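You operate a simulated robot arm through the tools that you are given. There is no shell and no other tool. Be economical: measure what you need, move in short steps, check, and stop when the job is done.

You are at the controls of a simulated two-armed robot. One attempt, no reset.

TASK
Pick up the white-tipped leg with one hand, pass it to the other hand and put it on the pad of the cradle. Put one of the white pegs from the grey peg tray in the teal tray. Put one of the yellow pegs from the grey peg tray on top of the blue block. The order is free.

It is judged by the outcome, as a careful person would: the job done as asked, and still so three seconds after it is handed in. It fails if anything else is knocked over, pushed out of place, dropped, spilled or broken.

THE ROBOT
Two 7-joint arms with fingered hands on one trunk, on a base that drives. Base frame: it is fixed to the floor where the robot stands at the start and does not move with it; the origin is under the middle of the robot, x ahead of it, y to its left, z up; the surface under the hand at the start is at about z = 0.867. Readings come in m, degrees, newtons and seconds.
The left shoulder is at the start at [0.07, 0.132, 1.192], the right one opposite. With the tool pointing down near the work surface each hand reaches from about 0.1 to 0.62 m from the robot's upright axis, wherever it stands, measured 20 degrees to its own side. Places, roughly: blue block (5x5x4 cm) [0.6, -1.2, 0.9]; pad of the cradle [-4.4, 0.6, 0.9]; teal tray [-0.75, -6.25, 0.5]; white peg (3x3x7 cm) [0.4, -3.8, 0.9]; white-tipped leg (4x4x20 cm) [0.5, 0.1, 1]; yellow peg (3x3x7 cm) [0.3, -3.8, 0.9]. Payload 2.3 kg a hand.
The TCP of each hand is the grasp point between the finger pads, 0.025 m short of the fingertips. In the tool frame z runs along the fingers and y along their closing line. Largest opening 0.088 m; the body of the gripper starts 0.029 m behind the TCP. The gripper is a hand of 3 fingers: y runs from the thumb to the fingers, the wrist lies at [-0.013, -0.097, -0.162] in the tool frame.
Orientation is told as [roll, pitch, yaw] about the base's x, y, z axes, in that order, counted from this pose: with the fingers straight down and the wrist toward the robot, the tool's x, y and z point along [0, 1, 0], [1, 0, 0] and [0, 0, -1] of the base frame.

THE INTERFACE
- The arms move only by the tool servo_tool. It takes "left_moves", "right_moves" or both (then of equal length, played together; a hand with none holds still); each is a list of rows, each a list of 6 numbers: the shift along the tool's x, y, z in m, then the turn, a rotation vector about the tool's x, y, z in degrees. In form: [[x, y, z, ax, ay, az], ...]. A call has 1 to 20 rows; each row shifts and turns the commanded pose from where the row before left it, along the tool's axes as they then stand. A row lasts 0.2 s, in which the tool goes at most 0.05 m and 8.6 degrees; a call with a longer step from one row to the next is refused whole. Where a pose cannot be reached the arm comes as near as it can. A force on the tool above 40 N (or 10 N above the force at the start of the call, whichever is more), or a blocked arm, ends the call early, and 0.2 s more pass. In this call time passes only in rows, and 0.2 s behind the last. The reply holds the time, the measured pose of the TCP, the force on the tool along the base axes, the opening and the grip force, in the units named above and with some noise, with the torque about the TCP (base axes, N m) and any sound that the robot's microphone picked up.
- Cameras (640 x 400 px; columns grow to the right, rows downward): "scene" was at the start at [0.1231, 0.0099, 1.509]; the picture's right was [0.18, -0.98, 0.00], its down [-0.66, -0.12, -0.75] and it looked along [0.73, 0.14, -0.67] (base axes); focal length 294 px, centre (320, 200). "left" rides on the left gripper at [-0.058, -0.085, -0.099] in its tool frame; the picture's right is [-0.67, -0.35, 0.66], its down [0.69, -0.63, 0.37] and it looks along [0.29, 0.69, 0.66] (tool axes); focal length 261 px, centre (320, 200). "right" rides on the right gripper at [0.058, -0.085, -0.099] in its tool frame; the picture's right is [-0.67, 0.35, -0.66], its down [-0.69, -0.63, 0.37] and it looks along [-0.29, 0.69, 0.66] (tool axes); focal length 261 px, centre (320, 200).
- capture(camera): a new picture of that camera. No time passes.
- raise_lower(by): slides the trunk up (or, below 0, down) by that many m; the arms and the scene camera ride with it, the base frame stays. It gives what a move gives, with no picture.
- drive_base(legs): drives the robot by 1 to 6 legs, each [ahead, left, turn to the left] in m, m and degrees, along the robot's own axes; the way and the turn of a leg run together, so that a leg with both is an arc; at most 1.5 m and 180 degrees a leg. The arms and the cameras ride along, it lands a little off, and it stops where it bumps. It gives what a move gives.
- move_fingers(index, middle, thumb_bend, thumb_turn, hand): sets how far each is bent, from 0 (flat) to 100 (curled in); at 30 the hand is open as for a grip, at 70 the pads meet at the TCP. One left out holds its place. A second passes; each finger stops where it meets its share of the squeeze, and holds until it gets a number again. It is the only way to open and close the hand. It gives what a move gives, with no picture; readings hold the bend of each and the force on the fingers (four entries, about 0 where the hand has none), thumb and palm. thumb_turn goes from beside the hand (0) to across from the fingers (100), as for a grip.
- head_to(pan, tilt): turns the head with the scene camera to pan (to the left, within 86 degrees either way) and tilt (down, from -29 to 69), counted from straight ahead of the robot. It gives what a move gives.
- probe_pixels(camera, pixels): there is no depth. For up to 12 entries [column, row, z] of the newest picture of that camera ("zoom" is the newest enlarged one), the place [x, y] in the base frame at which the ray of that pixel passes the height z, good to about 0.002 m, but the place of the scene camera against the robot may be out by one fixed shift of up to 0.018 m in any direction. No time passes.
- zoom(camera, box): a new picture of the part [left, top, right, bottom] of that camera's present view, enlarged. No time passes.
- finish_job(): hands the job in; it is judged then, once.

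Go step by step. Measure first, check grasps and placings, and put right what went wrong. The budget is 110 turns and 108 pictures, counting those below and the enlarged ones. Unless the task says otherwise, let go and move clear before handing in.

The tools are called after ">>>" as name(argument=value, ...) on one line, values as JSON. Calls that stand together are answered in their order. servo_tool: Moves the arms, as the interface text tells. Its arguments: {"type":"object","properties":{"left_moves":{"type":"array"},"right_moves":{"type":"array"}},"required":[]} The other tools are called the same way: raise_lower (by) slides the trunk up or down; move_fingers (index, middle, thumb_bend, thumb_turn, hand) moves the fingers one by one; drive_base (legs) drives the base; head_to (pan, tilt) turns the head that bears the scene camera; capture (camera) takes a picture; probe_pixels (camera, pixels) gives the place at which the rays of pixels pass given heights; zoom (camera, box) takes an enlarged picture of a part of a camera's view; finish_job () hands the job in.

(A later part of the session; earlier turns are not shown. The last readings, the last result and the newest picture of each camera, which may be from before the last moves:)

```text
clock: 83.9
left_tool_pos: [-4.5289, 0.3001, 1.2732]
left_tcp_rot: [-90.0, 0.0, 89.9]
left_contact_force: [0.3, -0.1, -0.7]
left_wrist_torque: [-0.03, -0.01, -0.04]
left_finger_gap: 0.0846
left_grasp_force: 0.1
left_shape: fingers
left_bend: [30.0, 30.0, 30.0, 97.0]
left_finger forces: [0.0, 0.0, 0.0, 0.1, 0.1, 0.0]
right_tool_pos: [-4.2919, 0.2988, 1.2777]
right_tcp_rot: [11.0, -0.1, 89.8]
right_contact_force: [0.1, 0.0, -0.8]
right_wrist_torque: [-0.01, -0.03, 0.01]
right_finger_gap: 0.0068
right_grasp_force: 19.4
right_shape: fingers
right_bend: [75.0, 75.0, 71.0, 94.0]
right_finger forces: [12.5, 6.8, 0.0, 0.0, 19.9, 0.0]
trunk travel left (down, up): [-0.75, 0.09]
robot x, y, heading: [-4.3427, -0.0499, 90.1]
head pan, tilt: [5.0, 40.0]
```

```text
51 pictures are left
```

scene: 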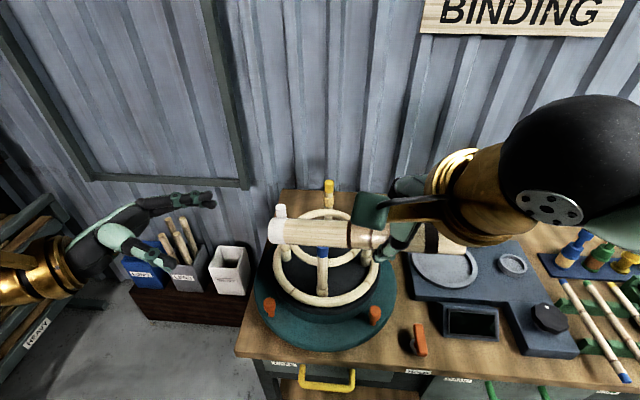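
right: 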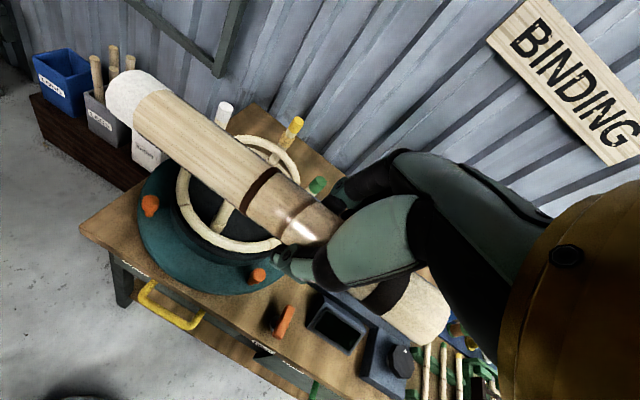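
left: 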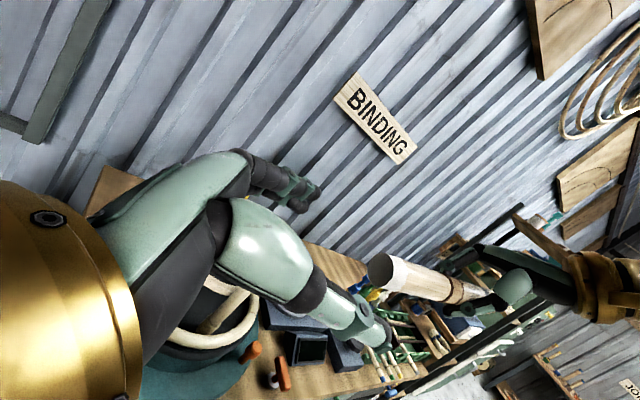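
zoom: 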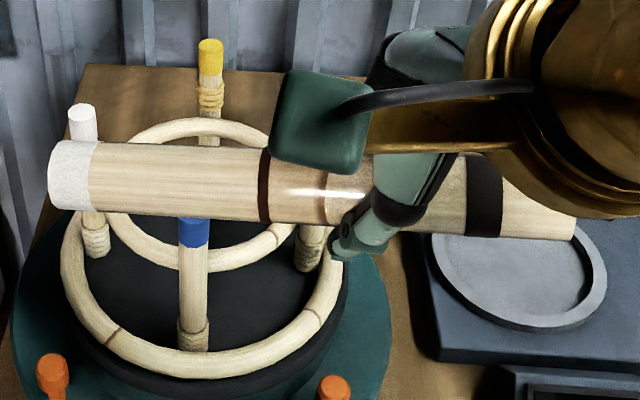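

Stereo gives the white end at (-4.436, 0.310, 1.265) and the brown band at (-4.347, 0.293, 1.286). So the leg is tilted 13° and yawed 11°. I'll correct both with the right hand and remeasure.

>>> servo_tool(right_moves=[[0, 0, 0, 0, 6.2, -5.3], [0, 0, 0, 0, 6.2, -5.3], [0, 0, 0, 0, 0, 0]], left_moves=[[0, 0, 0, 0, 0, 0], [-0.01, 0, 0, 0, 0, 0], [-0.01, -0.008, 0, 0, 0, 0]])

>>> capture(camera="left")

>>> capture(camera="scene")

```text
clock: 84.7
left_tool_pos: [-4.5301, 0.2951, 1.2948]
left_tcp_rot: [-90.1, -0.1, 90.0]
left_contact_force: [0.6, -0.2, 0.3]
left_wrist_torque: [0.02, -0.03, 0.0]
left_finger_gap: 0.0846
left_grasp_force: 0.0
left_shape: fingers
left_bend: [30.0, 30.0, 30.0, 97.0]
left_finger forces: [0.0, 0.0, 0.0, 0.0, 0.0, 0.0]
right_tool_pos: [-4.2942, 0.2987, 1.2802]
right_tcp_rot: [23.1, -3.2, 100.0]
right_contact_force: [0.6, 0.5, -0.7]
right_wrist_torque: [-0.02, 0.0, -0.03]
right_finger_gap: 0.0063
right_grasp_force: 19.3
right_shape: fingers
right_bend: [75.0, 75.0, 71.0, 94.0]
right_finger forces: [12.7, 6.6, 0.0, 0.0, 19.2, 0.0]
trunk travel left (down, up): [-0.75, 0.09]
robot x, y, heading: [-4.3429, -0.0519, 89.8]
head pan, tilt: [5.0, 40.0]
```

```text
50 pictures are left
```

left: 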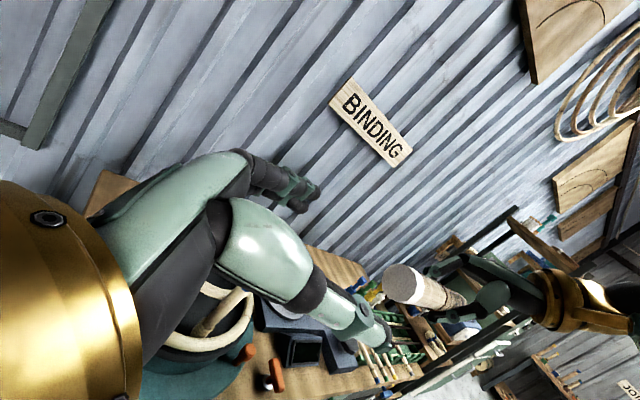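

```text
49 pictures are left
```

scene: 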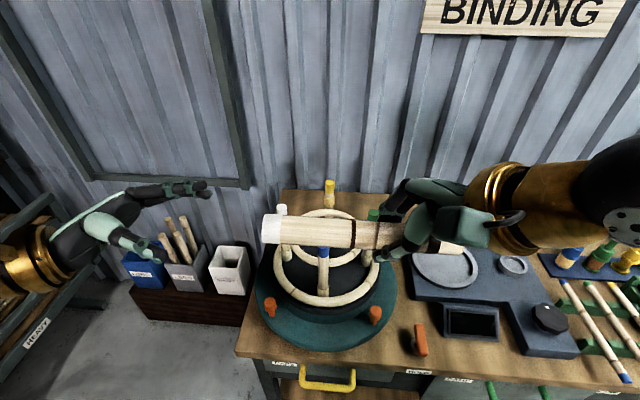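

>>> probe_pixels(camera="left", pixels=[[397, 284, 1.26], [397, 284, 1.27], [397, 284, 1.28], [397, 284, 1.29], [457, 299, 1.27], [457, 299, 1.28], [457, 299, 1.29]])

>>> probe_pixels(camera="scene", pixels=[[264, 230, 1.265], [264, 230, 1.275], [264, 230, 1.285], [353, 234, 1.275], [353, 234, 1.285], [353, 234, 1.295]])

>>> zoom(camera="left", box=[350, 240, 550, 360])

```text
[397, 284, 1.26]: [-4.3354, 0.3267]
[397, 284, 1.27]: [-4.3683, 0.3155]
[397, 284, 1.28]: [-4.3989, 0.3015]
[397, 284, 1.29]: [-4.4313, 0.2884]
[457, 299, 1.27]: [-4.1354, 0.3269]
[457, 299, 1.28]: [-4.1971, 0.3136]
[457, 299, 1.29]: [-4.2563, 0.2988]
```

```text
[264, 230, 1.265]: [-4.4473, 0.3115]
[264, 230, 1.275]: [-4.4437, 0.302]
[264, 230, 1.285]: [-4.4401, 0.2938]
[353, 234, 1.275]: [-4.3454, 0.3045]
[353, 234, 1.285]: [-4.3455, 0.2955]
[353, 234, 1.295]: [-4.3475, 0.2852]
```

```text
3.20 times, centred on (450, 300) of left
```

zoom: 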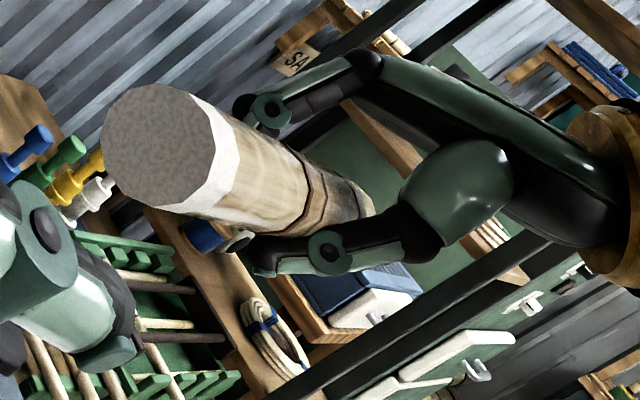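

The white end is at about (-4.437, 0.288, 1.291) and nearly parallel to the left fingers. I'll advance the left hand over it and grip.

>>> servo_tool(left_moves=[[0, -0.009, 0.02, 0, 0, 0], [0, 0, 0.03, 0, 0, 0], [0, 0, 0.03, 0, 0, 0], [0, 0, 0.02, 0, 0, 0], [0, 0, 0.015, 0, 0, 0]])

>>> move_fingers(hand="left", index=70, middle=70, thumb_bend=70)

>>> capture(camera="left")

```text
clock: 85.9
left_tool_pos: [-4.4116, 0.2852, 1.2937]
left_tcp_rot: [-89.9, 0.0, 89.8]
left_contact_force: [-0.1, 0.7, -0.6]
left_wrist_torque: [0.03, 0.01, 0.01]
left_finger_gap: 0.0848
left_grasp_force: 0.2
left_shape: fingers
left_bend: [30.0, 30.0, 30.0, 97.0]
left_finger forces: [0.1, 0.1, 0.0, 0.0, 0.1, 0.0]
right_tool_pos: [-4.2937, 0.3006, 1.2792]
right_tcp_rot: [23.2, -3.2, 100.0]
right_contact_force: [-0.4, -0.4, -0.2]
right_wrist_torque: [-0.01, -0.01, -0.03]
right_finger_gap: 0.0066
right_grasp_force: 19.5
right_shape: fingers
right_bend: [75.0, 75.0, 71.0, 94.0]
right_finger forces: [12.9, 6.6, 0.0, 0.0, 19.2, 0.0]
trunk travel left (down, up): [-0.75, 0.09]
robot x, y, heading: [-4.3452, -0.0508, 89.7]
head pan, tilt: [5.0, 40.0]
```

```text
clock: 86.9
left_tool_pos: [-4.4138, 0.2862, 1.2936]
left_tcp_rot: [-90.0, 0.0, 89.9]
left_contact_force: [1.8, 2.6, -0.6]
left_wrist_torque: [0.05, 0.08, 0.26]
left_finger_gap: 0.0145
left_grasp_force: 9.1
left_shape: fingers
left_bend: [64.0, 61.0, 63.0, 96.0]
left_finger forces: [3.5, 7.6, 0.0, 0.0, 7.3, 0.1]
right_tool_pos: [-4.2939, 0.299, 1.2804]
right_tcp_rot: [23.2, -3.1, 100.1]
right_contact_force: [-0.4, -2.7, 0.8]
right_wrist_torque: [0.05, 0.03, 0.02]
right_finger_gap: 0.0
right_grasp_force: 16.8
right_shape: fingers
right_bend: [76.0, 76.0, 73.0, 96.0]
right_finger forces: [12.5, 3.7, 0.1, 0.0, 16.7, 0.0]
trunk travel left (down, up): [-0.75, 0.09]
robot x, y, heading: [-4.3432, -0.0521, 89.8]
head pan, tilt: [5.0, 40.0]
```

```text
47 pictures are left
```

left: 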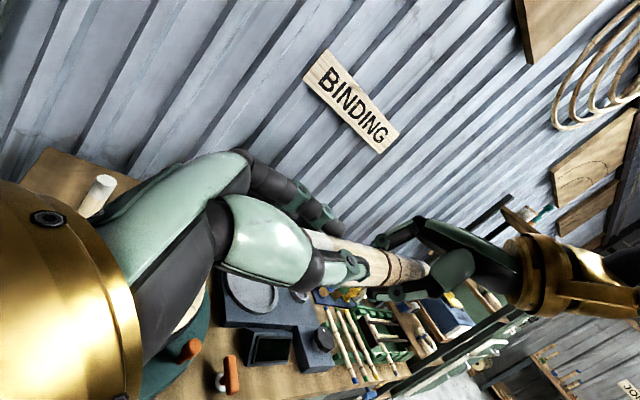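

The left hand has a three-finger grip. I'll tighten it, open the right hand and back the right hand out downward-relative (upward).

>>> move_fingers(hand="left", index=85, middle=85, thumb_bend=85)

>>> move_fingers(hand="right", index=30, middle=30, thumb_bend=30)

>>> servo_tool(right_moves=[[0, 0, -0.03, 0, 0, 0], [0, 0, -0.04, 0, 0, 0], [0, 0, -0.04, 0, 0, 0], [-0.04, 0, 0, 0, 0, 0], [-0.04, 0, 0, 0, 0, 0], [-0.04, 0, 0, 0, 0, 0], [-0.04, 0, 0, 0, 0, 0]])

>>> capture(camera="scene")

```text
clock: 87.9
left_tool_pos: [-4.4126, 0.2864, 1.2943]
left_tcp_rot: [-90.1, 0.0, 89.9]
left_contact_force: [-0.1, -0.3, 1.0]
left_wrist_torque: [0.01, 0.0, 0.0]
left_finger_gap: 0.0
left_grasp_force: 0.1
left_shape: fingers
left_bend: [78.0, 85.0, 76.0, 95.0]
left_finger forces: [0.1, 0.0, 0.1, 0.0, 0.1, 0.1]
right_tool_pos: [-4.2937, 0.2994, 1.2796]
right_tcp_rot: [23.3, -3.2, 100.0]
right_contact_force: [-0.1, 1.0, -1.1]
right_wrist_torque: [0.03, -0.03, -0.01]
right_finger_gap: 0.0004
right_grasp_force: 14.7
right_shape: fingers
right_bend: [76.0, 77.0, 73.0, 97.0]
right_finger forces: [12.8, 1.8, 0.0, 0.0, 14.2, 0.0]
trunk travel left (down, up): [-0.75, 0.09]
robot x, y, heading: [-4.3418, -0.0521, 90.1]
head pan, tilt: [5.0, 40.0]
```

```text
clock: 88.9
left_tool_pos: [-4.4129, 0.2858, 1.2941]
left_tcp_rot: [-90.2, -0.1, 89.9]
left_contact_force: [0.2, -0.1, 0.1]
left_wrist_torque: [-0.03, 0.01, -0.02]
left_finger_gap: 0.0001
left_grasp_force: 0.0
left_shape: fingers
left_bend: [78.0, 85.0, 76.0, 95.0]
left_finger forces: [0.0, 0.0, 0.0, 0.1, 0.0, 0.0]
right_tool_pos: [-4.2936, 0.2987, 1.2797]
right_tcp_rot: [23.2, -3.1, 100.0]
right_contact_force: [-0.3, -0.1, -0.2]
right_wrist_torque: [0.0, 0.01, -0.01]
right_finger_gap: 0.0843
right_grasp_force: 0.1
right_shape: fingers
right_bend: [30.0, 30.0, 30.0, 97.0]
right_finger forces: [0.1, 0.1, 0.0, 0.0, 0.1, 0.0]
trunk travel left (down, up): [-0.75, 0.09]
robot x, y, heading: [-4.345, -0.0532, 89.8]
head pan, tilt: [5.0, 40.0]
```

```text
clock: 90.5
left_tool_pos: [-4.4102, 0.2857, 1.2935]
left_tcp_rot: [-90.0, 0.0, 90.0]
left_contact_force: [-0.1, -0.3, 0.5]
left_wrist_torque: [-0.01, -0.01, 0.02]
left_finger_gap: 0.0003
left_grasp_force: 0.0
left_shape: fingers
left_bend: [78.0, 85.0, 76.0, 94.0]
left_finger forces: [0.1, 0.1, 0.1, 0.0, 0.1, 0.0]
right_tool_pos: [-4.1033, 0.3242, 1.3192]
right_tcp_rot: [23.2, -3.3, 100.0]
right_contact_force: [-0.2, 0.4, 0.0]
right_wrist_torque: [-0.02, 0.01, 0.0]
right_finger_gap: 0.0845
right_grasp_force: 0.2
right_shape: fingers
right_bend: [30.0, 30.0, 30.0, 97.0]
right_finger forces: [0.0, 0.1, 0.0, 0.1, 0.0, 0.1]
trunk travel left (down, up): [-0.75, 0.09]
robot x, y, heading: [-4.3436, -0.0512, 89.8]
head pan, tilt: [5.0, 40.0]
```

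```text
46 pictures are left
```

scene: 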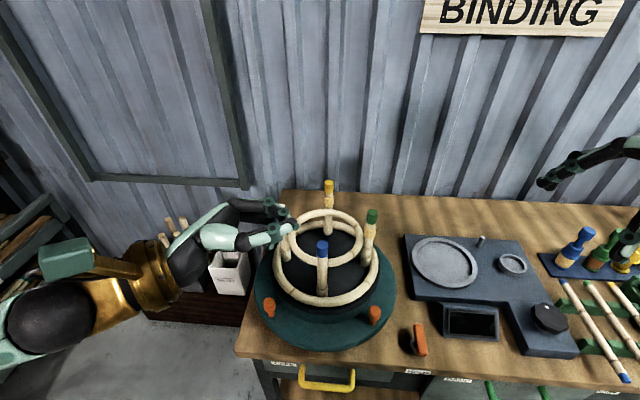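

The left grip failed when I tightened it: force was 0 and the gap was 0. I had sent the right-hand release in the same batch without checking that reading, so the leg has been dropped. That was my mistake, and I'll find the leg first.

>>> head_to(pan=15, tilt=66)

>>> capture(camera="scene")

>>> capture(camera="left")

>>> capture(camera="right")

```text
clock: 91.4
left_tool_pos: [-4.4114, 0.2851, 1.2956]
left_tcp_rot: [-90.1, 0.0, 90.0]
left_contact_force: [-0.3, 0.3, -0.4]
left_wrist_torque: [0.01, 0.03, -0.01]
left_finger_gap: 0.0001
left_grasp_force: 0.2
left_shape: fingers
left_bend: [78.0, 85.0, 76.0, 94.0]
left_finger forces: [0.1, 0.0, 0.1, 0.0, 0.1, 0.0]
right_tool_pos: [-4.1049, 0.3231, 1.3193]
right_tcp_rot: [23.2, -3.2, 100.0]
right_contact_force: [0.0, 0.1, -0.3]
right_wrist_torque: [-0.01, -0.01, 0.0]
right_finger_gap: 0.0847
right_grasp_force: 0.0
right_shape: fingers
right_bend: [30.0, 30.0, 30.0, 97.0]
right_finger forces: [0.0, 0.1, 0.0, 0.1, 0.0, 0.0]
trunk travel left (down, up): [-0.75, 0.09]
robot x, y, heading: [-4.343, -0.0507, 90.0]
head pan, tilt: [15.0, 66.0]
```

```text
45 pictures are left
```

scene: 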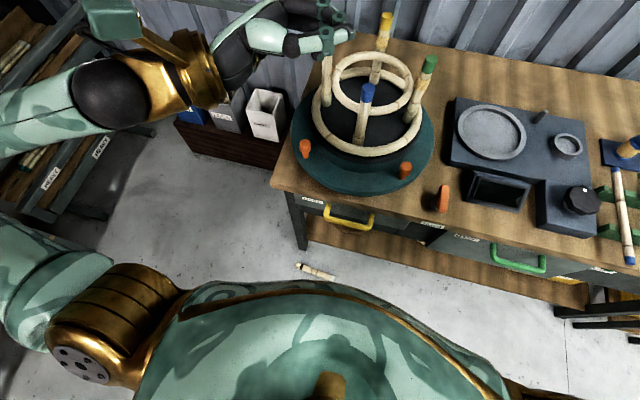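

```text
44 pictures are left
```

left: 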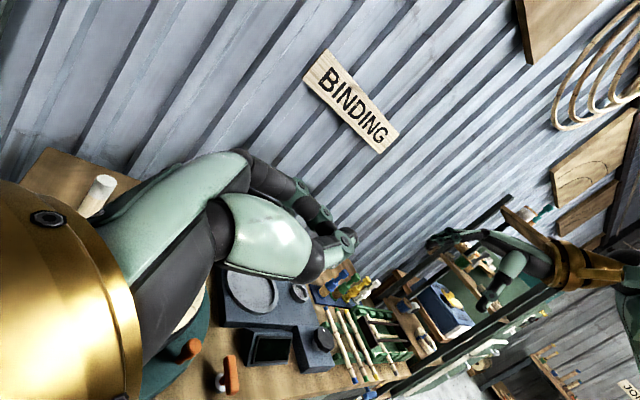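

```text
43 pictures are left
```

right: 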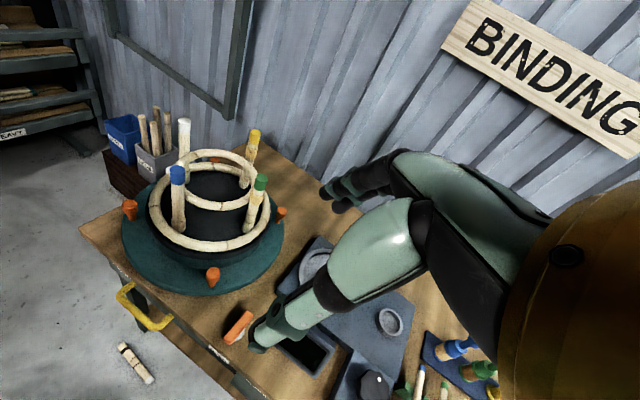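

The leg lies on the floor at (315,271), in front of the bench, and nothing else looks disturbed. I'll locate it for a recovery pick.

>>> zoom(camera="scene", box=[270, 240, 370, 300])

>>> probe_pixels(camera="scene", pixels=[[297, 266, 0.017], [334, 277, 0.017], [315, 271, 0.017], [290, 190, 0.86], [330, 205, 0.86]])

>>> probe_pixels(camera="right", pixels=[[122, 346, 0.017], [150, 379, 0.017], [135, 362, 0.017]])

```text
6.40 times, centred on (320, 270) of scene
```

zoom: 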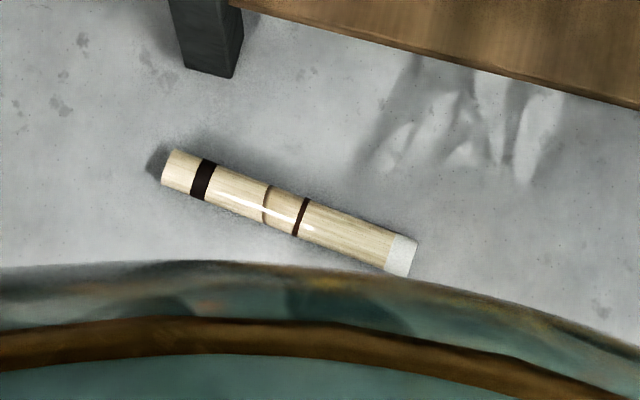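

```text
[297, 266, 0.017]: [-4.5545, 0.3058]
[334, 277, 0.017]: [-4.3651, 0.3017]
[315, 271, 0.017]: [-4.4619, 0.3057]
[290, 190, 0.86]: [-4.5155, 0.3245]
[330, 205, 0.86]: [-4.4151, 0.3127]
```

```text
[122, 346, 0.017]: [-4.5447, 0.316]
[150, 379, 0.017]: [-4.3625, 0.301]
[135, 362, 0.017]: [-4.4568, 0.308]
```

The leg lies along x from (-4.55, 0.311) for the bottom end to (-4.36, 0.302) for the white tip, just below the bench edge. I'll back off 0.15 m, straighten both hands, open the left, and probe the bench's lower parts.

>>> probe_pixels(camera="scene", pixels=[[302.8, 250.5, 0], [338.7, 247.3, 0.1], [338.7, 247.3, 0.2], [338.7, 247.3, 0.3], [300, 220, 0.6]])

>>> drive_base(legs=[[-0.17, 0, 0]])

>>> servo_tool(left_moves=[[0, 0, 0, 0, 7.5, 0], [0, 0, 0, 0, 7.5, 0], [0, 0, 0, 0, 7.5, 0], [0, 0, 0, 0, 7.5, 0], [0, 0, 0, 0, 7.5, 0], [0, 0, 0, 0, 7.5, 0], [0, 0, 0, 0, 7.5, 0], [0, 0, 0, 0, 7.5, 0], [0, 0, 0, 0, 7.5, 0], [0, 0, 0, 0, 7.5, 0], [0, 0, 0, 0, 7.5, 0], [0, 0, 0, 0, 7.5, 0], [0.03, 0, 0, 0, 0, 0], [0.03, 0, 0, 0, 0, 0], [0.03, 0, 0, 0, 0, 0]], right_moves=[[0, 0, 0, 0, -6.2, 5.3], [0, 0, 0, 0, -6.2, 5.3], [0, 0, 0, 0, -5.5, 0], [0, 0, 0, 0, -5.5, 0], [0, 0, 0, 0, 0, 0], [0, 0, 0, 0, 0, 0], [0, 0, 0, 0, 0, 0], [0, 0, 0, 0, 0, 0], [0, 0, 0, 0, 0, 0], [0, 0, 0, 0, 0, 0], [0, 0, 0, 0, 0, 0], [0, 0, 0, 0, 0, 0], [0, 0, 0, 0, 0, 0], [0, 0, 0, 0, 0, 0], [0, 0, 0, 0, 0, 0]])

>>> move_fingers(hand="left", index=30, middle=30, thumb_bend=30, thumb_turn=100)

```text
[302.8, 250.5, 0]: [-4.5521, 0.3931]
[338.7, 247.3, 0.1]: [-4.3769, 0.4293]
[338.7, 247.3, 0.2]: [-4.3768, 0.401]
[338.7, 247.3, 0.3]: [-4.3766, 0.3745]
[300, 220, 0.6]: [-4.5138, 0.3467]
```

```text
clock: 92.8
left_tool_pos: [-4.4124, 0.1206, 1.2922]
left_tcp_rot: [-90.1, 0.2, 89.8]
left_contact_force: [-0.2, 0.2, 0.0]
left_wrist_torque: [0.0, -0.01, 0.0]
left_finger_gap: 0.0001
left_grasp_force: 0.0
left_shape: fingers
left_bend: [78.0, 85.0, 76.0, 94.0]
left_finger forces: [0.1, 0.0, 0.1, 0.1, 0.1, 0.0]
right_tool_pos: [-4.1046, 0.1576, 1.3192]
right_tcp_rot: [23.2, -2.8, 99.9]
right_contact_force: [-0.4, -0.1, 0.5]
right_wrist_torque: [-0.03, -0.04, 0.02]
right_finger_gap: 0.0844
right_grasp_force: 0.1
right_shape: fingers
right_bend: [30.0, 30.0, 30.0, 97.0]
right_finger forces: [0.1, 0.0, 0.0, 0.1, 0.0, 0.0]
trunk travel left (down, up): [-0.75, 0.09]
robot x, y, heading: [-4.3464, -0.2178, 89.9]
head pan, tilt: [15.0, 66.0]
```

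```text
clock: 96.0
left_tool_pos: [-4.5025, 0.1156, 1.2923]
left_tcp_rot: [-0.1, 0.0, 90.0]
left_contact_force: [0.4, -1.0, -0.6]
left_wrist_torque: [0.0, 0.0, 0.01]
left_finger_gap: 0.0011
left_grasp_force: 0.0
left_shape: fingers
left_bend: [83.0, 85.0, 82.0, 93.0]
left_finger forces: [0.1, 0.0, 0.1, 0.1, 0.0, 0.0]
right_tool_pos: [-4.1056, 0.1546, 1.3199]
right_tcp_rot: [0.1, 0.0, 89.7]
right_contact_force: [-0.8, 0.0, 0.3]
right_wrist_torque: [-0.01, 0.01, 0.0]
right_finger_gap: 0.0846
right_grasp_force: 0.1
right_shape: fingers
right_bend: [30.0, 30.0, 30.0, 97.0]
right_finger forces: [0.0, 0.0, 0.0, 0.1, 0.1, 0.0]
trunk travel left (down, up): [-0.75, 0.09]
robot x, y, heading: [-4.3434, -0.2222, 89.8]
head pan, tilt: [15.0, 66.0]
```

```text
clock: 97.0
left_tool_pos: [-4.5017, 0.1167, 1.2926]
left_tcp_rot: [0.1, 0.0, 89.8]
left_contact_force: [0.9, 0.3, 0.4]
left_wrist_torque: [0.01, 0.05, 0.01]
left_finger_gap: 0.0843
left_grasp_force: 0.1
left_shape: fingers
left_bend: [30.0, 30.0, 30.0, 98.0]
left_finger forces: [0.1, 0.0, 0.0, 0.0, 0.1, 0.0]
right_tool_pos: [-4.1038, 0.1545, 1.3204]
right_tcp_rot: [-0.1, 0.0, 89.7]
right_contact_force: [-0.7, 0.1, 0.2]
right_wrist_torque: [0.02, 0.01, 0.0]
right_finger_gap: 0.0845
right_grasp_force: 0.0
right_shape: fingers
right_bend: [30.0, 30.0, 30.0, 97.0]
right_finger forces: [0.0, 0.1, 0.1, 0.0, 0.1, 0.0]
trunk travel left (down, up): [-0.75, 0.09]
robot x, y, heading: [-4.3456, -0.2186, 89.8]
head pan, tilt: [15.0, 66.0]
```

The bench's lower shelf edge is at y≥0.37, so the hand fits in front of it. I'll lower the trunk 0.7 m and look.

>>> raise_lower(by=-0.7)

>>> servo_tool(left_moves=[[0, 0.01, 0.04, 0, 0, 0], [0, 0.01, 0.04, 0, 0, 0], [0, 0.01, 0.04, 0, 0, 0], [0, 0.01, 0.04, 0, 0, 0], [0, 0.01, 0.04, 0, 0, 0], [0, 0.01, 0.04, 0, 0, 0], [0, 0.01, 0.04, 0, 0, 0]])

>>> capture(camera="left")

```text
refused: -0.7 is not a number from -0.4 to 0.4
```

```text
clock: 98.7
left_tool_pos: [-4.506, 0.1891, 1.0147]
left_tcp_rot: [-0.2, 0.1, 89.9]
left_contact_force: [0.3, 1.0, 0.1]
left_wrist_torque: [0.01, -0.02, -0.02]
left_finger_gap: 0.0844
left_grasp_force: 0.0
left_shape: fingers
left_bend: [30.0, 30.0, 30.0, 98.0]
left_finger forces: [0.0, 0.0, 0.0, 0.0, 0.1, 0.0]
right_tool_pos: [-4.1075, 0.1562, 1.3204]
right_tcp_rot: [-0.1, 0.1, 89.8]
right_contact_force: [-0.8, -0.3, -0.4]
right_wrist_torque: [0.0, -0.02, -0.03]
right_finger_gap: 0.0845
right_grasp_force: 0.2
right_shape: fingers
right_bend: [30.0, 30.0, 30.0, 97.0]
right_finger forces: [0.0, 0.0, 0.0, 0.0, 0.1, 0.1]
trunk travel left (down, up): [-0.75, 0.09]
robot x, y, heading: [-4.3446, -0.2176, 90.1]
head pan, tilt: [15.0, 66.0]
```

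```text
41 pictures are left
```

left: 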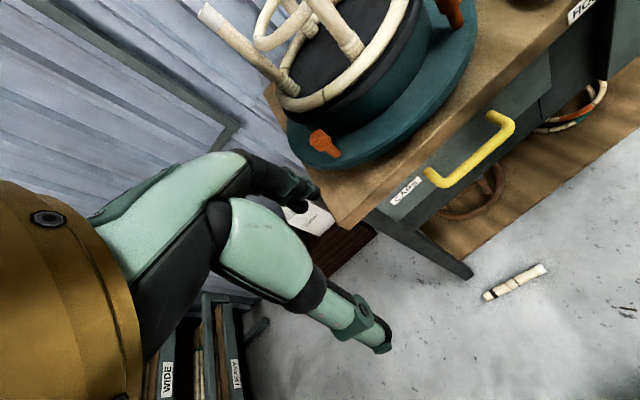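

The step limit is 0.4 m, and there is a yellow drawer handle protruding. I'll pull the left hand back slightly and lower the trunk in two steps.

>>> servo_tool(left_moves=[[0, -0.03, 0, 0, 0, 0]])

>>> raise_lower(by=-0.4)

>>> raise_lower(by=-0.3)

>>> capture(camera="left")

```text
clock: 99.0
left_tool_pos: [-4.5041, 0.1554, 1.0161]
left_tcp_rot: [-0.1, -0.2, 89.9]
left_contact_force: [0.2, 0.0, 0.7]
left_wrist_torque: [0.03, -0.01, 0.01]
left_finger_gap: 0.0847
left_grasp_force: 0.2
left_shape: fingers
left_bend: [30.0, 30.0, 30.0, 98.0]
left_finger forces: [0.0, 0.1, 0.1, 0.0, 0.0, 0.0]
right_tool_pos: [-4.1042, 0.1533, 1.3217]
right_tcp_rot: [0.0, -0.1, 89.7]
right_contact_force: [-0.1, 0.8, 0.7]
right_wrist_torque: [0.01, 0.0, -0.02]
right_finger_gap: 0.0843
right_grasp_force: 0.0
right_shape: fingers
right_bend: [30.0, 30.0, 30.0, 97.0]
right_finger forces: [0.0, 0.1, 0.0, 0.1, 0.1, 0.0]
trunk travel left (down, up): [-0.75, 0.09]
robot x, y, heading: [-4.3482, -0.2162, 89.7]
head pan, tilt: [15.0, 66.0]
```

```text
clock: 102.9
left_tool_pos: [-4.5034, 0.1572, 0.6159]
left_tcp_rot: [-0.2, 0.0, 89.8]
left_contact_force: [0.4, 0.1, 0.2]
left_wrist_torque: [0.0, -0.02, 0.02]
left_finger_gap: 0.0848
left_grasp_force: 0.1
left_shape: fingers
left_bend: [30.0, 30.0, 30.0, 98.0]
left_finger forces: [0.0, 0.0, 0.0, 0.1, 0.0, 0.1]
right_tool_pos: [-4.1039, 0.1551, 0.9203]
right_tcp_rot: [0.1, -0.1, 89.7]
right_contact_force: [0.2, 0.5, -0.9]
right_wrist_torque: [-0.02, 0.01, 0.0]
right_finger_gap: 0.0844
right_grasp_force: 0.1
right_shape: fingers
right_bend: [30.0, 30.0, 30.0, 97.0]
right_finger forces: [0.0, 0.0, 0.0, 0.1, 0.1, 0.0]
trunk travel left (down, up): [-0.35, 0.49]
robot x, y, heading: [-4.3442, -0.2189, 89.5]
head pan, tilt: [15.0, 66.0]
```

```text
clock: 105.9
left_tool_pos: [-4.5029, 0.1569, 0.3162]
left_tcp_rot: [-0.1, 0.0, 89.9]
left_contact_force: [0.0, -0.5, 1.0]
left_wrist_torque: [0.0, 0.0, -0.02]
left_finger_gap: 0.0842
left_grasp_force: 0.0
left_shape: fingers
left_bend: [30.0, 30.0, 30.0, 98.0]
left_finger forces: [0.0, 0.0, 0.0, 0.1, 0.0, 0.1]
right_tool_pos: [-4.1036, 0.155, 0.6197]
right_tcp_rot: [-0.1, -0.1, 89.7]
right_contact_force: [-0.4, 0.4, 0.0]
right_wrist_torque: [0.02, 0.02, -0.03]
right_finger_gap: 0.0845
right_grasp_force: 0.2
right_shape: fingers
right_bend: [30.0, 30.0, 30.0, 97.0]
right_finger forces: [0.0, 0.0, 0.0, 0.1, 0.0, 0.1]
trunk travel left (down, up): [-0.05, 0.79]
robot x, y, heading: [-4.3432, -0.2224, 90.0]
head pan, tilt: [15.0, 66.0]
```

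```text
40 pictures are left
```

left: 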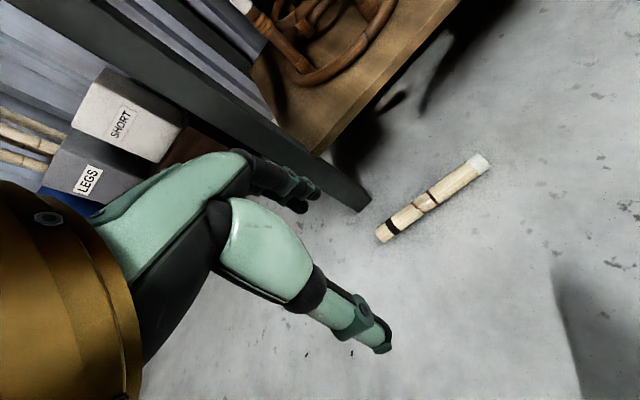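

>>> probe_pixels(camera="left", pixels=[[380, 237, 0.017], [480, 163, 0.017], [425, 202, 0.017], [393, 227, 0.017], [365, 208, 0], [395, 103, 0.1], [395, 103, 0.2], [330, 150, 0.1]])

```text
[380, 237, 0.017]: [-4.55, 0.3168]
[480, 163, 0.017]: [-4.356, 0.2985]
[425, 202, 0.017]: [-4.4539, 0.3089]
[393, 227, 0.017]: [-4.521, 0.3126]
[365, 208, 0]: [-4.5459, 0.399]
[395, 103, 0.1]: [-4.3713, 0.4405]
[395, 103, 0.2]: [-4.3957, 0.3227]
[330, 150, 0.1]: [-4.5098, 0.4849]
```

The leg runs from (-4.551, 0.317) to (-4.352, 0.2985), and the shelf edge is at y≈0.425. I'll move the left hand above the grip point 5 cm from the bottom end, aligned to the leg.

>>> servo_tool(left_moves=[[0, 0, 0.04, 0, 0, 0], [0, 0, 0.04, 0, 0, 0], [0, 0, 0.04, 0, 0, 0], [0, 0, 0.04, 0, 0, 0], [0, 0, 0.04, 0, 0, 0], [-0.002, 0.039, 0, 0, 0, 0], [-0.002, 0.039, 0, 0, 0, 0], [-0.002, 0.039, 0, 0, 0, 0], [-0.001, 0.038, 0, 0, 0, 0], [0, 0, 0, 0, 0, 5.3]])

>>> capture(camera="left")

```text
clock: 108.1
left_tool_pos: [-4.4967, 0.3164, 0.1571]
left_tcp_rot: [0.0, -0.1, 84.4]
left_contact_force: [0.3, -0.3, 0.2]
left_wrist_torque: [0.02, -0.02, 0.01]
left_finger_gap: 0.0848
left_grasp_force: 0.0
left_shape: fingers
left_bend: [30.0, 30.0, 30.0, 98.0]
left_finger forces: [0.0, 0.0, 0.1, 0.0, 0.0, 0.1]
left hand out of reach, approached as far as the arm can: row 5
right_tool_pos: [-4.1045, 0.1546, 0.6193]
right_tcp_rot: [-0.1, 0.1, 89.6]
right_contact_force: [0.6, 1.1, -1.6]
right_wrist_torque: [0.0, -0.01, -0.02]
right_finger_gap: 0.0847
right_grasp_force: 0.1
right_shape: fingers
right_bend: [30.0, 30.0, 30.0, 97.0]
right_finger forces: [0.0, 0.0, 0.1, 0.1, 0.0, 0.1]
trunk travel left (down, up): [-0.05, 0.79]
robot x, y, heading: [-4.3438, -0.219, 89.6]
head pan, tilt: [15.0, 66.0]
```

```text
39 pictures are left
```

left: 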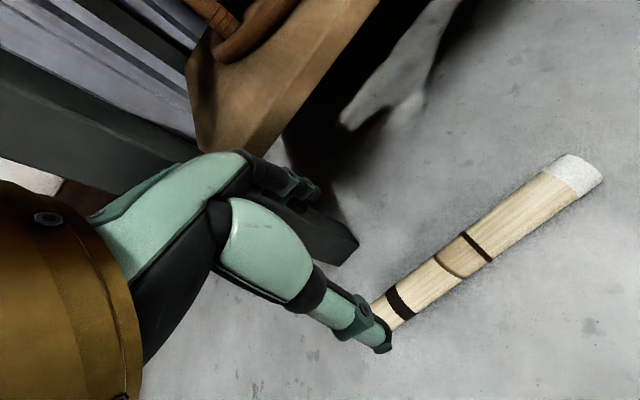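

>>> probe_pixels(camera="left", pixels=[[400, 301, 0.017], [464, 255, 0.017], [582, 172, 0.017]])

>>> raise_lower(by=-0.045)

```text
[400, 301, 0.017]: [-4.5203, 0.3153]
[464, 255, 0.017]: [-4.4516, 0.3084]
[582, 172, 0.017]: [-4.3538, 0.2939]
```

```text
clock: 109.0
left_tool_pos: [-4.4961, 0.3149, 0.1113]
left_tcp_rot: [0.0, 0.0, 84.5]
left_contact_force: [0.1, 0.8, 0.8]
left_wrist_torque: [-0.01, -0.02, -0.02]
left_finger_gap: 0.0843
left_grasp_force: 0.0
left_shape: fingers
left_bend: [30.0, 30.0, 30.0, 98.0]
left_finger forces: [0.1, 0.0, 0.1, 0.0, 0.0, 0.0]
right_tool_pos: [-4.1046, 0.1545, 0.5749]
right_tcp_rot: [0.0, 0.1, 89.7]
right_contact_force: [0.4, 0.7, 0.1]
right_wrist_torque: [0.01, 0.0, -0.02]
right_finger_gap: 0.0845
right_grasp_force: 0.1
right_shape: fingers
right_bend: [30.0, 30.0, 30.0, 97.0]
right_finger forces: [0.1, 0.0, 0.0, 0.0, 0.1, 0.1]
trunk travel left (down, up): [-0.005, 0.835]
robot x, y, heading: [-4.3469, -0.2189, 90.1]
head pan, tilt: [15.0, 66.0]
```

The axis at the grip is y≈0.313, well centred. I'll descend to z≈0.028 and then close gently.

>>> servo_tool(left_moves=[[0, -0.002, 0.03, 0, 0, 0], [0, 0, 0.03, 0, 0, 0], [0, 0, 0.014, 0, 0, 0], [0, 0, 0.009, 0, 0, 0]])

>>> capture(camera="left")

```text
clock: 110.0
left_tool_pos: [-4.5029, 0.3004, 0.0241]
left_tcp_rot: [-0.1, -0.3, 84.6]
left_contact_force: [0.9, -1.2, 6.8]
left_wrist_torque: [0.31, 0.03, -0.05]
left_finger_gap: 0.0848
left_grasp_force: 3.7
left_shape: fingers
left_bend: [30.0, 30.0, 30.0, 98.0]
left_finger forces: [0.0, 6.5, 0.0, 0.0, 0.0, 0.0]
left hand out of reach, approached as far as the arm can: row 3, 4
right_tool_pos: [-4.1049, 0.1536, 0.5773]
right_tcp_rot: [0.0, -0.1, 89.7]
right_contact_force: [0.0, -0.5, -0.7]
right_wrist_torque: [0.01, 0.0, 0.01]
right_finger_gap: 0.0844
right_grasp_force: 0.0
right_shape: fingers
right_bend: [30.0, 30.0, 30.0, 97.0]
right_finger forces: [0.0, 0.0, 0.0, 0.0, 0.0, 0.0]
trunk travel left (down, up): [-0.005, 0.835]
robot x, y, heading: [-4.3463, -0.2192, 89.7]
head pan, tilt: [15.0, 66.0]
```

```text
38 pictures are left
```

left: 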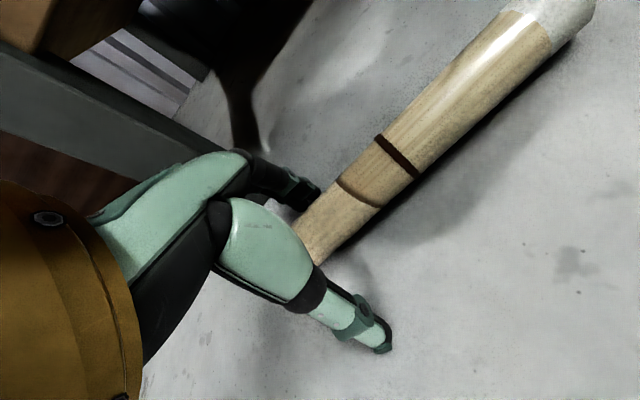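

The arm is at its reach limit and just touching the floor, with the leg between the fingers. I'll lift 4 mm and close gently.

>>> servo_tool(left_moves=[[0, 0, -0.006, 0, 0, 0]])

>>> move_fingers(hand="left", index=70, middle=70, thumb_bend=70)

```text
clock: 110.4
left_tool_pos: [-4.5036, 0.3003, 0.0288]
left_tcp_rot: [-0.1, 0.0, 84.5]
left_contact_force: [0.4, -0.1, -0.1]
left_wrist_torque: [-0.01, -0.01, 0.03]
left_finger_gap: 0.0846
left_grasp_force: 0.0
left_shape: fingers
left_bend: [30.0, 30.0, 30.0, 98.0]
left_finger forces: [0.0, 0.1, 0.0, 0.0, 0.0, 0.0]
right_tool_pos: [-4.1048, 0.1536, 0.576]
right_tcp_rot: [0.1, 0.0, 89.8]
right_contact_force: [0.2, -0.3, -0.2]
right_wrist_torque: [-0.02, 0.0, 0.01]
right_finger_gap: 0.0846
right_grasp_force: 0.1
right_shape: fingers
right_bend: [30.0, 30.0, 30.0, 97.0]
right_finger forces: [0.1, 0.0, 0.1, 0.0, 0.0, 0.0]
trunk travel left (down, up): [-0.005, 0.835]
robot x, y, heading: [-4.3496, -0.2208, 89.8]
head pan, tilt: [15.0, 66.0]
```

```text
clock: 111.4
left_tool_pos: [-4.5033, 0.3002, 0.0297]
left_tcp_rot: [-0.1, -0.1, 84.5]
left_contact_force: [0.5, 1.5, 1.8]
left_wrist_torque: [0.07, 0.0, 0.0]
left_finger_gap: 0.0211
left_grasp_force: 10.8
left_shape: fingers
left_bend: [61.0, 63.0, 59.0, 100.0]
left_finger forces: [6.0, 6.9, 0.0, 0.1, 9.6, 0.1]
right_tool_pos: [-4.1036, 0.1542, 0.5752]
right_tcp_rot: [0.0, 0.0, 89.8]
right_contact_force: [-0.8, -0.4, 0.5]
right_wrist_torque: [-0.04, 0.03, -0.02]
right_finger_gap: 0.0843
right_grasp_force: 0.0
right_shape: fingers
right_bend: [30.0, 30.0, 30.0, 97.0]
right_finger forces: [0.1, 0.0, 0.0, 0.0, 0.1, 0.0]
trunk travel left (down, up): [-0.005, 0.835]
robot x, y, heading: [-4.3453, -0.2166, 89.9]
head pan, tilt: [15.0, 66.0]
```

The grip is balanced at 10.8 N. I'll lift slowly, bring the hand back clear of the bench, and check before anything else.

>>> servo_tool(left_moves=[[0, 0, -0.015, 0, 0, 0], [0, 0, -0.02, 0, 0, 0], [0, 0, -0.025, 0, 0, 0], [0, -0.025, -0.02, 0, 0, 0], [0, -0.03, -0.02, 0, 0, 0], [0, -0.03, -0.02, 0, 0, 0], [0, -0.03, -0.02, 0, 0, 0], [0, -0.03, -0.02, 0, 0, 0], [0, 0, -0.02, 0, 0, -5.3]])

>>> capture(camera="left")

```text
clock: 113.4
left_tool_pos: [-4.518, 0.1564, 0.201]
left_tcp_rot: [0.0, 0.0, 89.9]
left_contact_force: [0.8, 0.5, -0.3]
left_wrist_torque: [0.0, 0.04, 0.0]
left_finger_gap: 0.0205
left_grasp_force: 10.5
left_shape: fingers
left_bend: [62.0, 64.0, 59.0, 100.0]
left_finger forces: [5.6, 4.0, 0.0, 0.0, 9.7, 0.0]
left hand out of reach, approached as far as the arm can: row 1
right_tool_pos: [-4.1039, 0.1555, 0.5758]
right_tcp_rot: [0.0, -0.1, 89.6]
right_contact_force: [-1.2, 0.6, 0.7]
right_wrist_torque: [0.01, 0.0, 0.04]
right_finger_gap: 0.0844
right_grasp_force: 0.1
right_shape: fingers
right_bend: [30.0, 30.0, 30.0, 97.0]
right_finger forces: [0.1, 0.1, 0.0, 0.0, 0.0, 0.0]
trunk travel left (down, up): [-0.005, 0.835]
robot x, y, heading: [-4.3448, -0.2188, 89.9]
head pan, tilt: [15.0, 66.0]
```

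```text
37 pictures are left
```

left: 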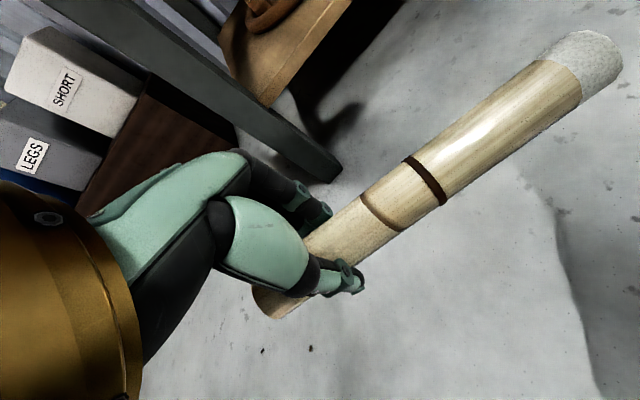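

The leg is securely held. I'll set up the second handover here, at low height over open floor: left hand raised and centred, right hand rolled to point left.

>>> servo_tool(left_moves=[[0, 0, -0.03, 0, 0, 0], [0, 0, -0.03, 0, 0, 0], [0, 0, -0.03, 0, 0, 0], [0, 0, -0.03, 0, 0, 0], [0, 0, -0.03, 0, 0, 0], [0, 0, -0.03, 0, 0, 0], [0, 0, -0.03, 0, 0, 0], [-0.02, 0, -0.01, 0, 0, 0], [-0.025, 0, 0, 0, 0, 0], [-0.025, 0, 0, 0, 0, 0], [0, 0, 0, 0, 0, 0], [0, 0, 0, 0, 0, 0]], right_moves=[[0, 0, 0, 0, 7.5, 0], [0, 0, 0, 0, 7.5, 0], [0, 0, 0, 0, 7.5, 0], [0, 0, 0, 0, 7.5, 0], [0, 0, 0, 0, 7.5, 0], [0, 0, 0, 0, 7.5, 0], [0, 0, 0, 0, 7.5, 0], [0, 0, 0, 0, 7.5, 0], [0, 0, 0, 0, 7.5, 0], [0, 0, 0, 0, 7.5, 0], [0, 0, 0, 0, 7.5, 0], [0, 0, 0, 0, 7.5, 0]])

>>> servo_tool(right_moves=[[-0.04, 0, 0, 0, 0, 0], [-0.04, 0, 0, 0, 0, 0], [-0.04, 0, 0, 0, 0, 0], [-0.04, 0, 0, 0, 0, 0]])

>>> capture(camera="right")

>>> capture(camera="left")

```text
clock: 116.0
left_tool_pos: [-4.4465, 0.1547, 0.423]
left_tcp_rot: [-0.1, -0.1, 89.9]
left_contact_force: [0.2, 0.7, -1.5]
left_wrist_torque: [0.0, 0.07, 0.0]
left_finger_gap: 0.0201
left_grasp_force: 8.9
left_shape: fingers
left_bend: [62.0, 66.0, 60.0, 100.0]
left_finger forces: [5.8, 2.8, 0.1, 0.1, 8.4, 0.0]
right_tool_pos: [-4.106, 0.1554, 0.5756]
right_tcp_rot: [90.1, 0.1, 89.7]
right_contact_force: [-0.4, -0.3, 0.6]
right_wrist_torque: [-0.05, 0.0, -0.03]
right_finger_gap: 0.0845
right_grasp_force: 0.1
right_shape: fingers
right_bend: [30.0, 30.0, 30.0, 97.0]
right_finger forces: [0.1, 0.1, 0.0, 0.0, 0.0, 0.0]
trunk travel left (down, up): [-0.005, 0.835]
robot x, y, heading: [-4.3456, -0.2168, 89.6]
head pan, tilt: [15.0, 66.0]
```

```text
clock: 117.0
left_tool_pos: [-4.4454, 0.1543, 0.4235]
left_tcp_rot: [-0.1, 0.1, 90.0]
left_contact_force: [-0.1, -0.8, -0.3]
left_wrist_torque: [0.02, 0.04, 0.0]
left_finger_gap: 0.0203
left_grasp_force: 8.6
left_shape: fingers
left_bend: [62.0, 66.0, 60.0, 100.0]
left_finger forces: [5.9, 2.8, 0.1, 0.1, 8.4, 0.0]
right_tool_pos: [-4.1033, 0.1519, 0.4134]
right_tcp_rot: [90.0, 0.1, 89.7]
right_contact_force: [-0.8, 0.0, 0.4]
right_wrist_torque: [-0.01, 0.02, 0.03]
right_finger_gap: 0.0844
right_grasp_force: 0.2
right_shape: fingers
right_bend: [30.0, 30.0, 30.0, 97.0]
right_finger forces: [0.1, 0.1, 0.0, 0.0, 0.0, 0.1]
trunk travel left (down, up): [-0.005, 0.835]
robot x, y, heading: [-4.3463, -0.2201, 89.7]
head pan, tilt: [15.0, 66.0]
```

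```text
36 pictures are left
```

right: 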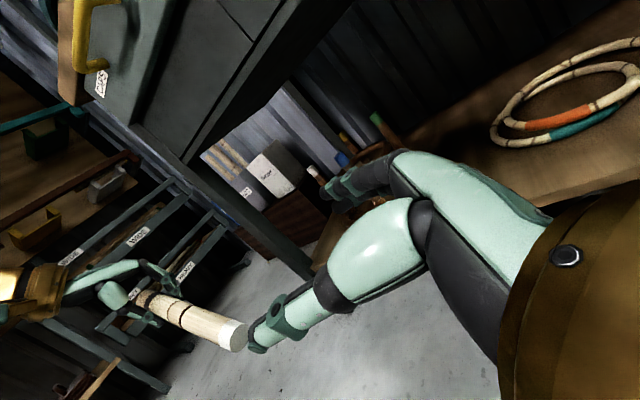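

```text
35 pictures are left
```

left: 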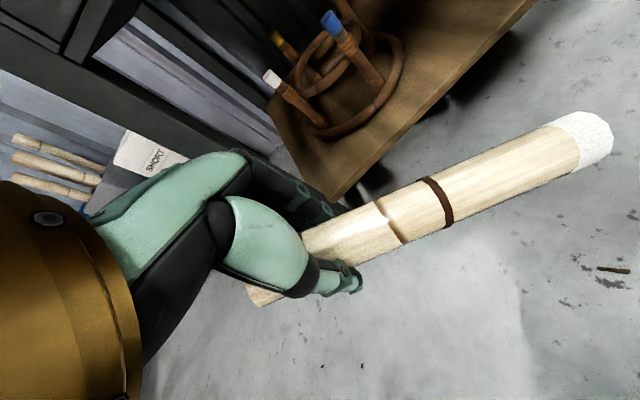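

The white end has drooped about 25° in the left grip. I'll level it by rolling the left hand gently, without squeezing harder, and remeasure.

>>> servo_tool(left_moves=[[0, 0, 0, 0, -5, 0], [0, 0, 0, 0, -5, 0], [0, 0, 0, 0, -5, 0], [0, 0, 0, 0, -5, 0], [0, 0, 0, 0, -5, 0]])

>>> capture(camera="right")

>>> capture(camera="left")

```text
clock: 118.2
left_tool_pos: [-4.447, 0.1559, 0.4222]
left_tcp_rot: [-25.1, 0.0, 89.7]
left_contact_force: [0.2, 0.2, -0.5]
left_wrist_torque: [0.02, 0.02, 0.02]
left_finger_gap: 0.0198
left_grasp_force: 8.2
left_shape: fingers
left_bend: [62.0, 66.0, 61.0, 100.0]
left_finger forces: [6.0, 2.6, 0.1, 0.0, 8.5, 0.1]
right_tool_pos: [-4.1035, 0.1519, 0.4132]
right_tcp_rot: [89.9, 0.0, 89.8]
right_contact_force: [0.5, -0.2, 0.2]
right_wrist_torque: [0.01, 0.01, -0.02]
right_finger_gap: 0.0848
right_grasp_force: 0.2
right_shape: fingers
right_bend: [30.0, 30.0, 30.0, 97.0]
right_finger forces: [0.0, 0.0, 0.0, 0.0, 0.0, 0.0]
trunk travel left (down, up): [-0.005, 0.835]
robot x, y, heading: [-4.3455, -0.2174, 89.7]
head pan, tilt: [15.0, 66.0]
```

```text
34 pictures are left
```

right: 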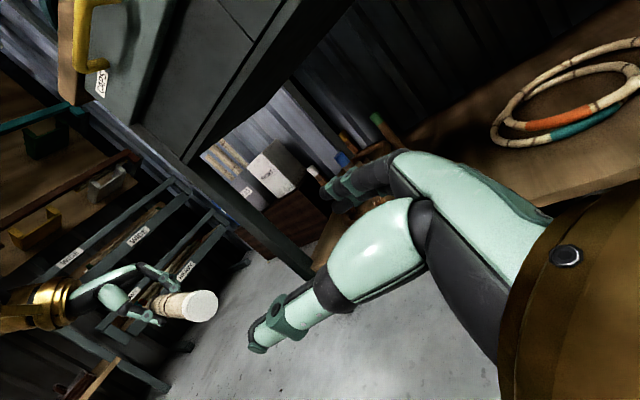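

```text
33 pictures are left
```

left: 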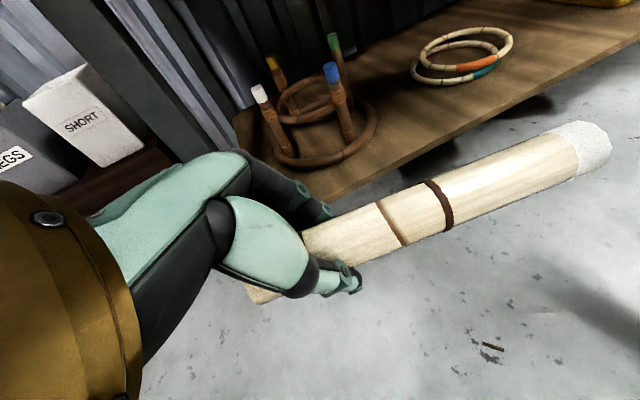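

>>> probe_pixels(camera="right", pixels=[[201, 306, 0.39], [201, 306, 0.4], [201, 306, 0.41], [201, 306, 0.42], [165, 304, 0.4], [165, 304, 0.41]])

>>> probe_pixels(camera="left", pixels=[[593, 145, 0.39], [593, 145, 0.4], [593, 145, 0.41], [593, 145, 0.42], [440, 205, 0.4], [440, 205, 0.41], [440, 205, 0.42]])

```text
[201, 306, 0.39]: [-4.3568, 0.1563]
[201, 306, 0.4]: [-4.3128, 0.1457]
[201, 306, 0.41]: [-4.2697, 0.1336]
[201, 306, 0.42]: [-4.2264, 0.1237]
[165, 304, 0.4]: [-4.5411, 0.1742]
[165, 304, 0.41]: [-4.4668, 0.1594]
```

```text
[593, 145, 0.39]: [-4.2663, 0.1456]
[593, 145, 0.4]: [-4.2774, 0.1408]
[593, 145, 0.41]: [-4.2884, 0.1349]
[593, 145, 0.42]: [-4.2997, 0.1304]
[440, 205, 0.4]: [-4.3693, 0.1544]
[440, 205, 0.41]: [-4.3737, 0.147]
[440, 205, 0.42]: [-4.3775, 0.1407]
```

The white end is at (-4.288, 0.138, 0.406), with the leg nearly level and yawed 6.7°. I'll align the right hand to it and move most of the way in.

>>> servo_tool(right_moves=[[-0.006, 0, 0, -6.7, 0, 0], [0, -0.0357, 0.02, 0, 0, 0], [0, 0, 0.04, 0, 0, 0], [0, 0, 0.04, 0, 0, 0], [0, 0, 0, 0, 0, 0]])

>>> capture(camera="right")

```text
clock: 119.4
left_tool_pos: [-4.4456, 0.1554, 0.4225]
left_tcp_rot: [-25.1, 0.1, 89.8]
left_contact_force: [0.3, 0.7, -1.3]
left_wrist_torque: [-0.04, 0.06, 0.01]
left_finger_gap: 0.0203
left_grasp_force: 7.9
left_shape: fingers
left_bend: [62.0, 66.0, 61.0, 100.0]
left_finger forces: [6.0, 2.7, 0.1, 0.0, 8.5, 0.1]
right_tool_pos: [-4.2069, 0.1309, 0.4093]
right_tcp_rot: [90.0, 0.0, 83.2]
right_contact_force: [0.3, -0.6, 0.2]
right_wrist_torque: [0.0, 0.0, -0.01]
right_finger_gap: 0.0846
right_grasp_force: 0.1
right_shape: fingers
right_bend: [30.0, 30.0, 30.0, 97.0]
right_finger forces: [0.0, 0.1, 0.0, 0.0, 0.0, 0.1]
trunk travel left (down, up): [-0.005, 0.835]
robot x, y, heading: [-4.3435, -0.2182, 90.0]
head pan, tilt: [15.0, 66.0]
```

```text
32 pictures are left
```

right: 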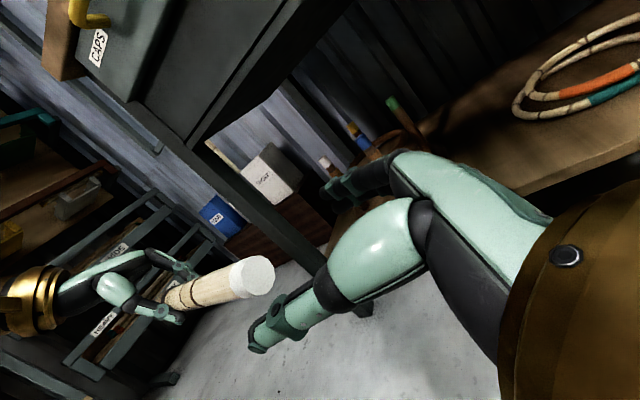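

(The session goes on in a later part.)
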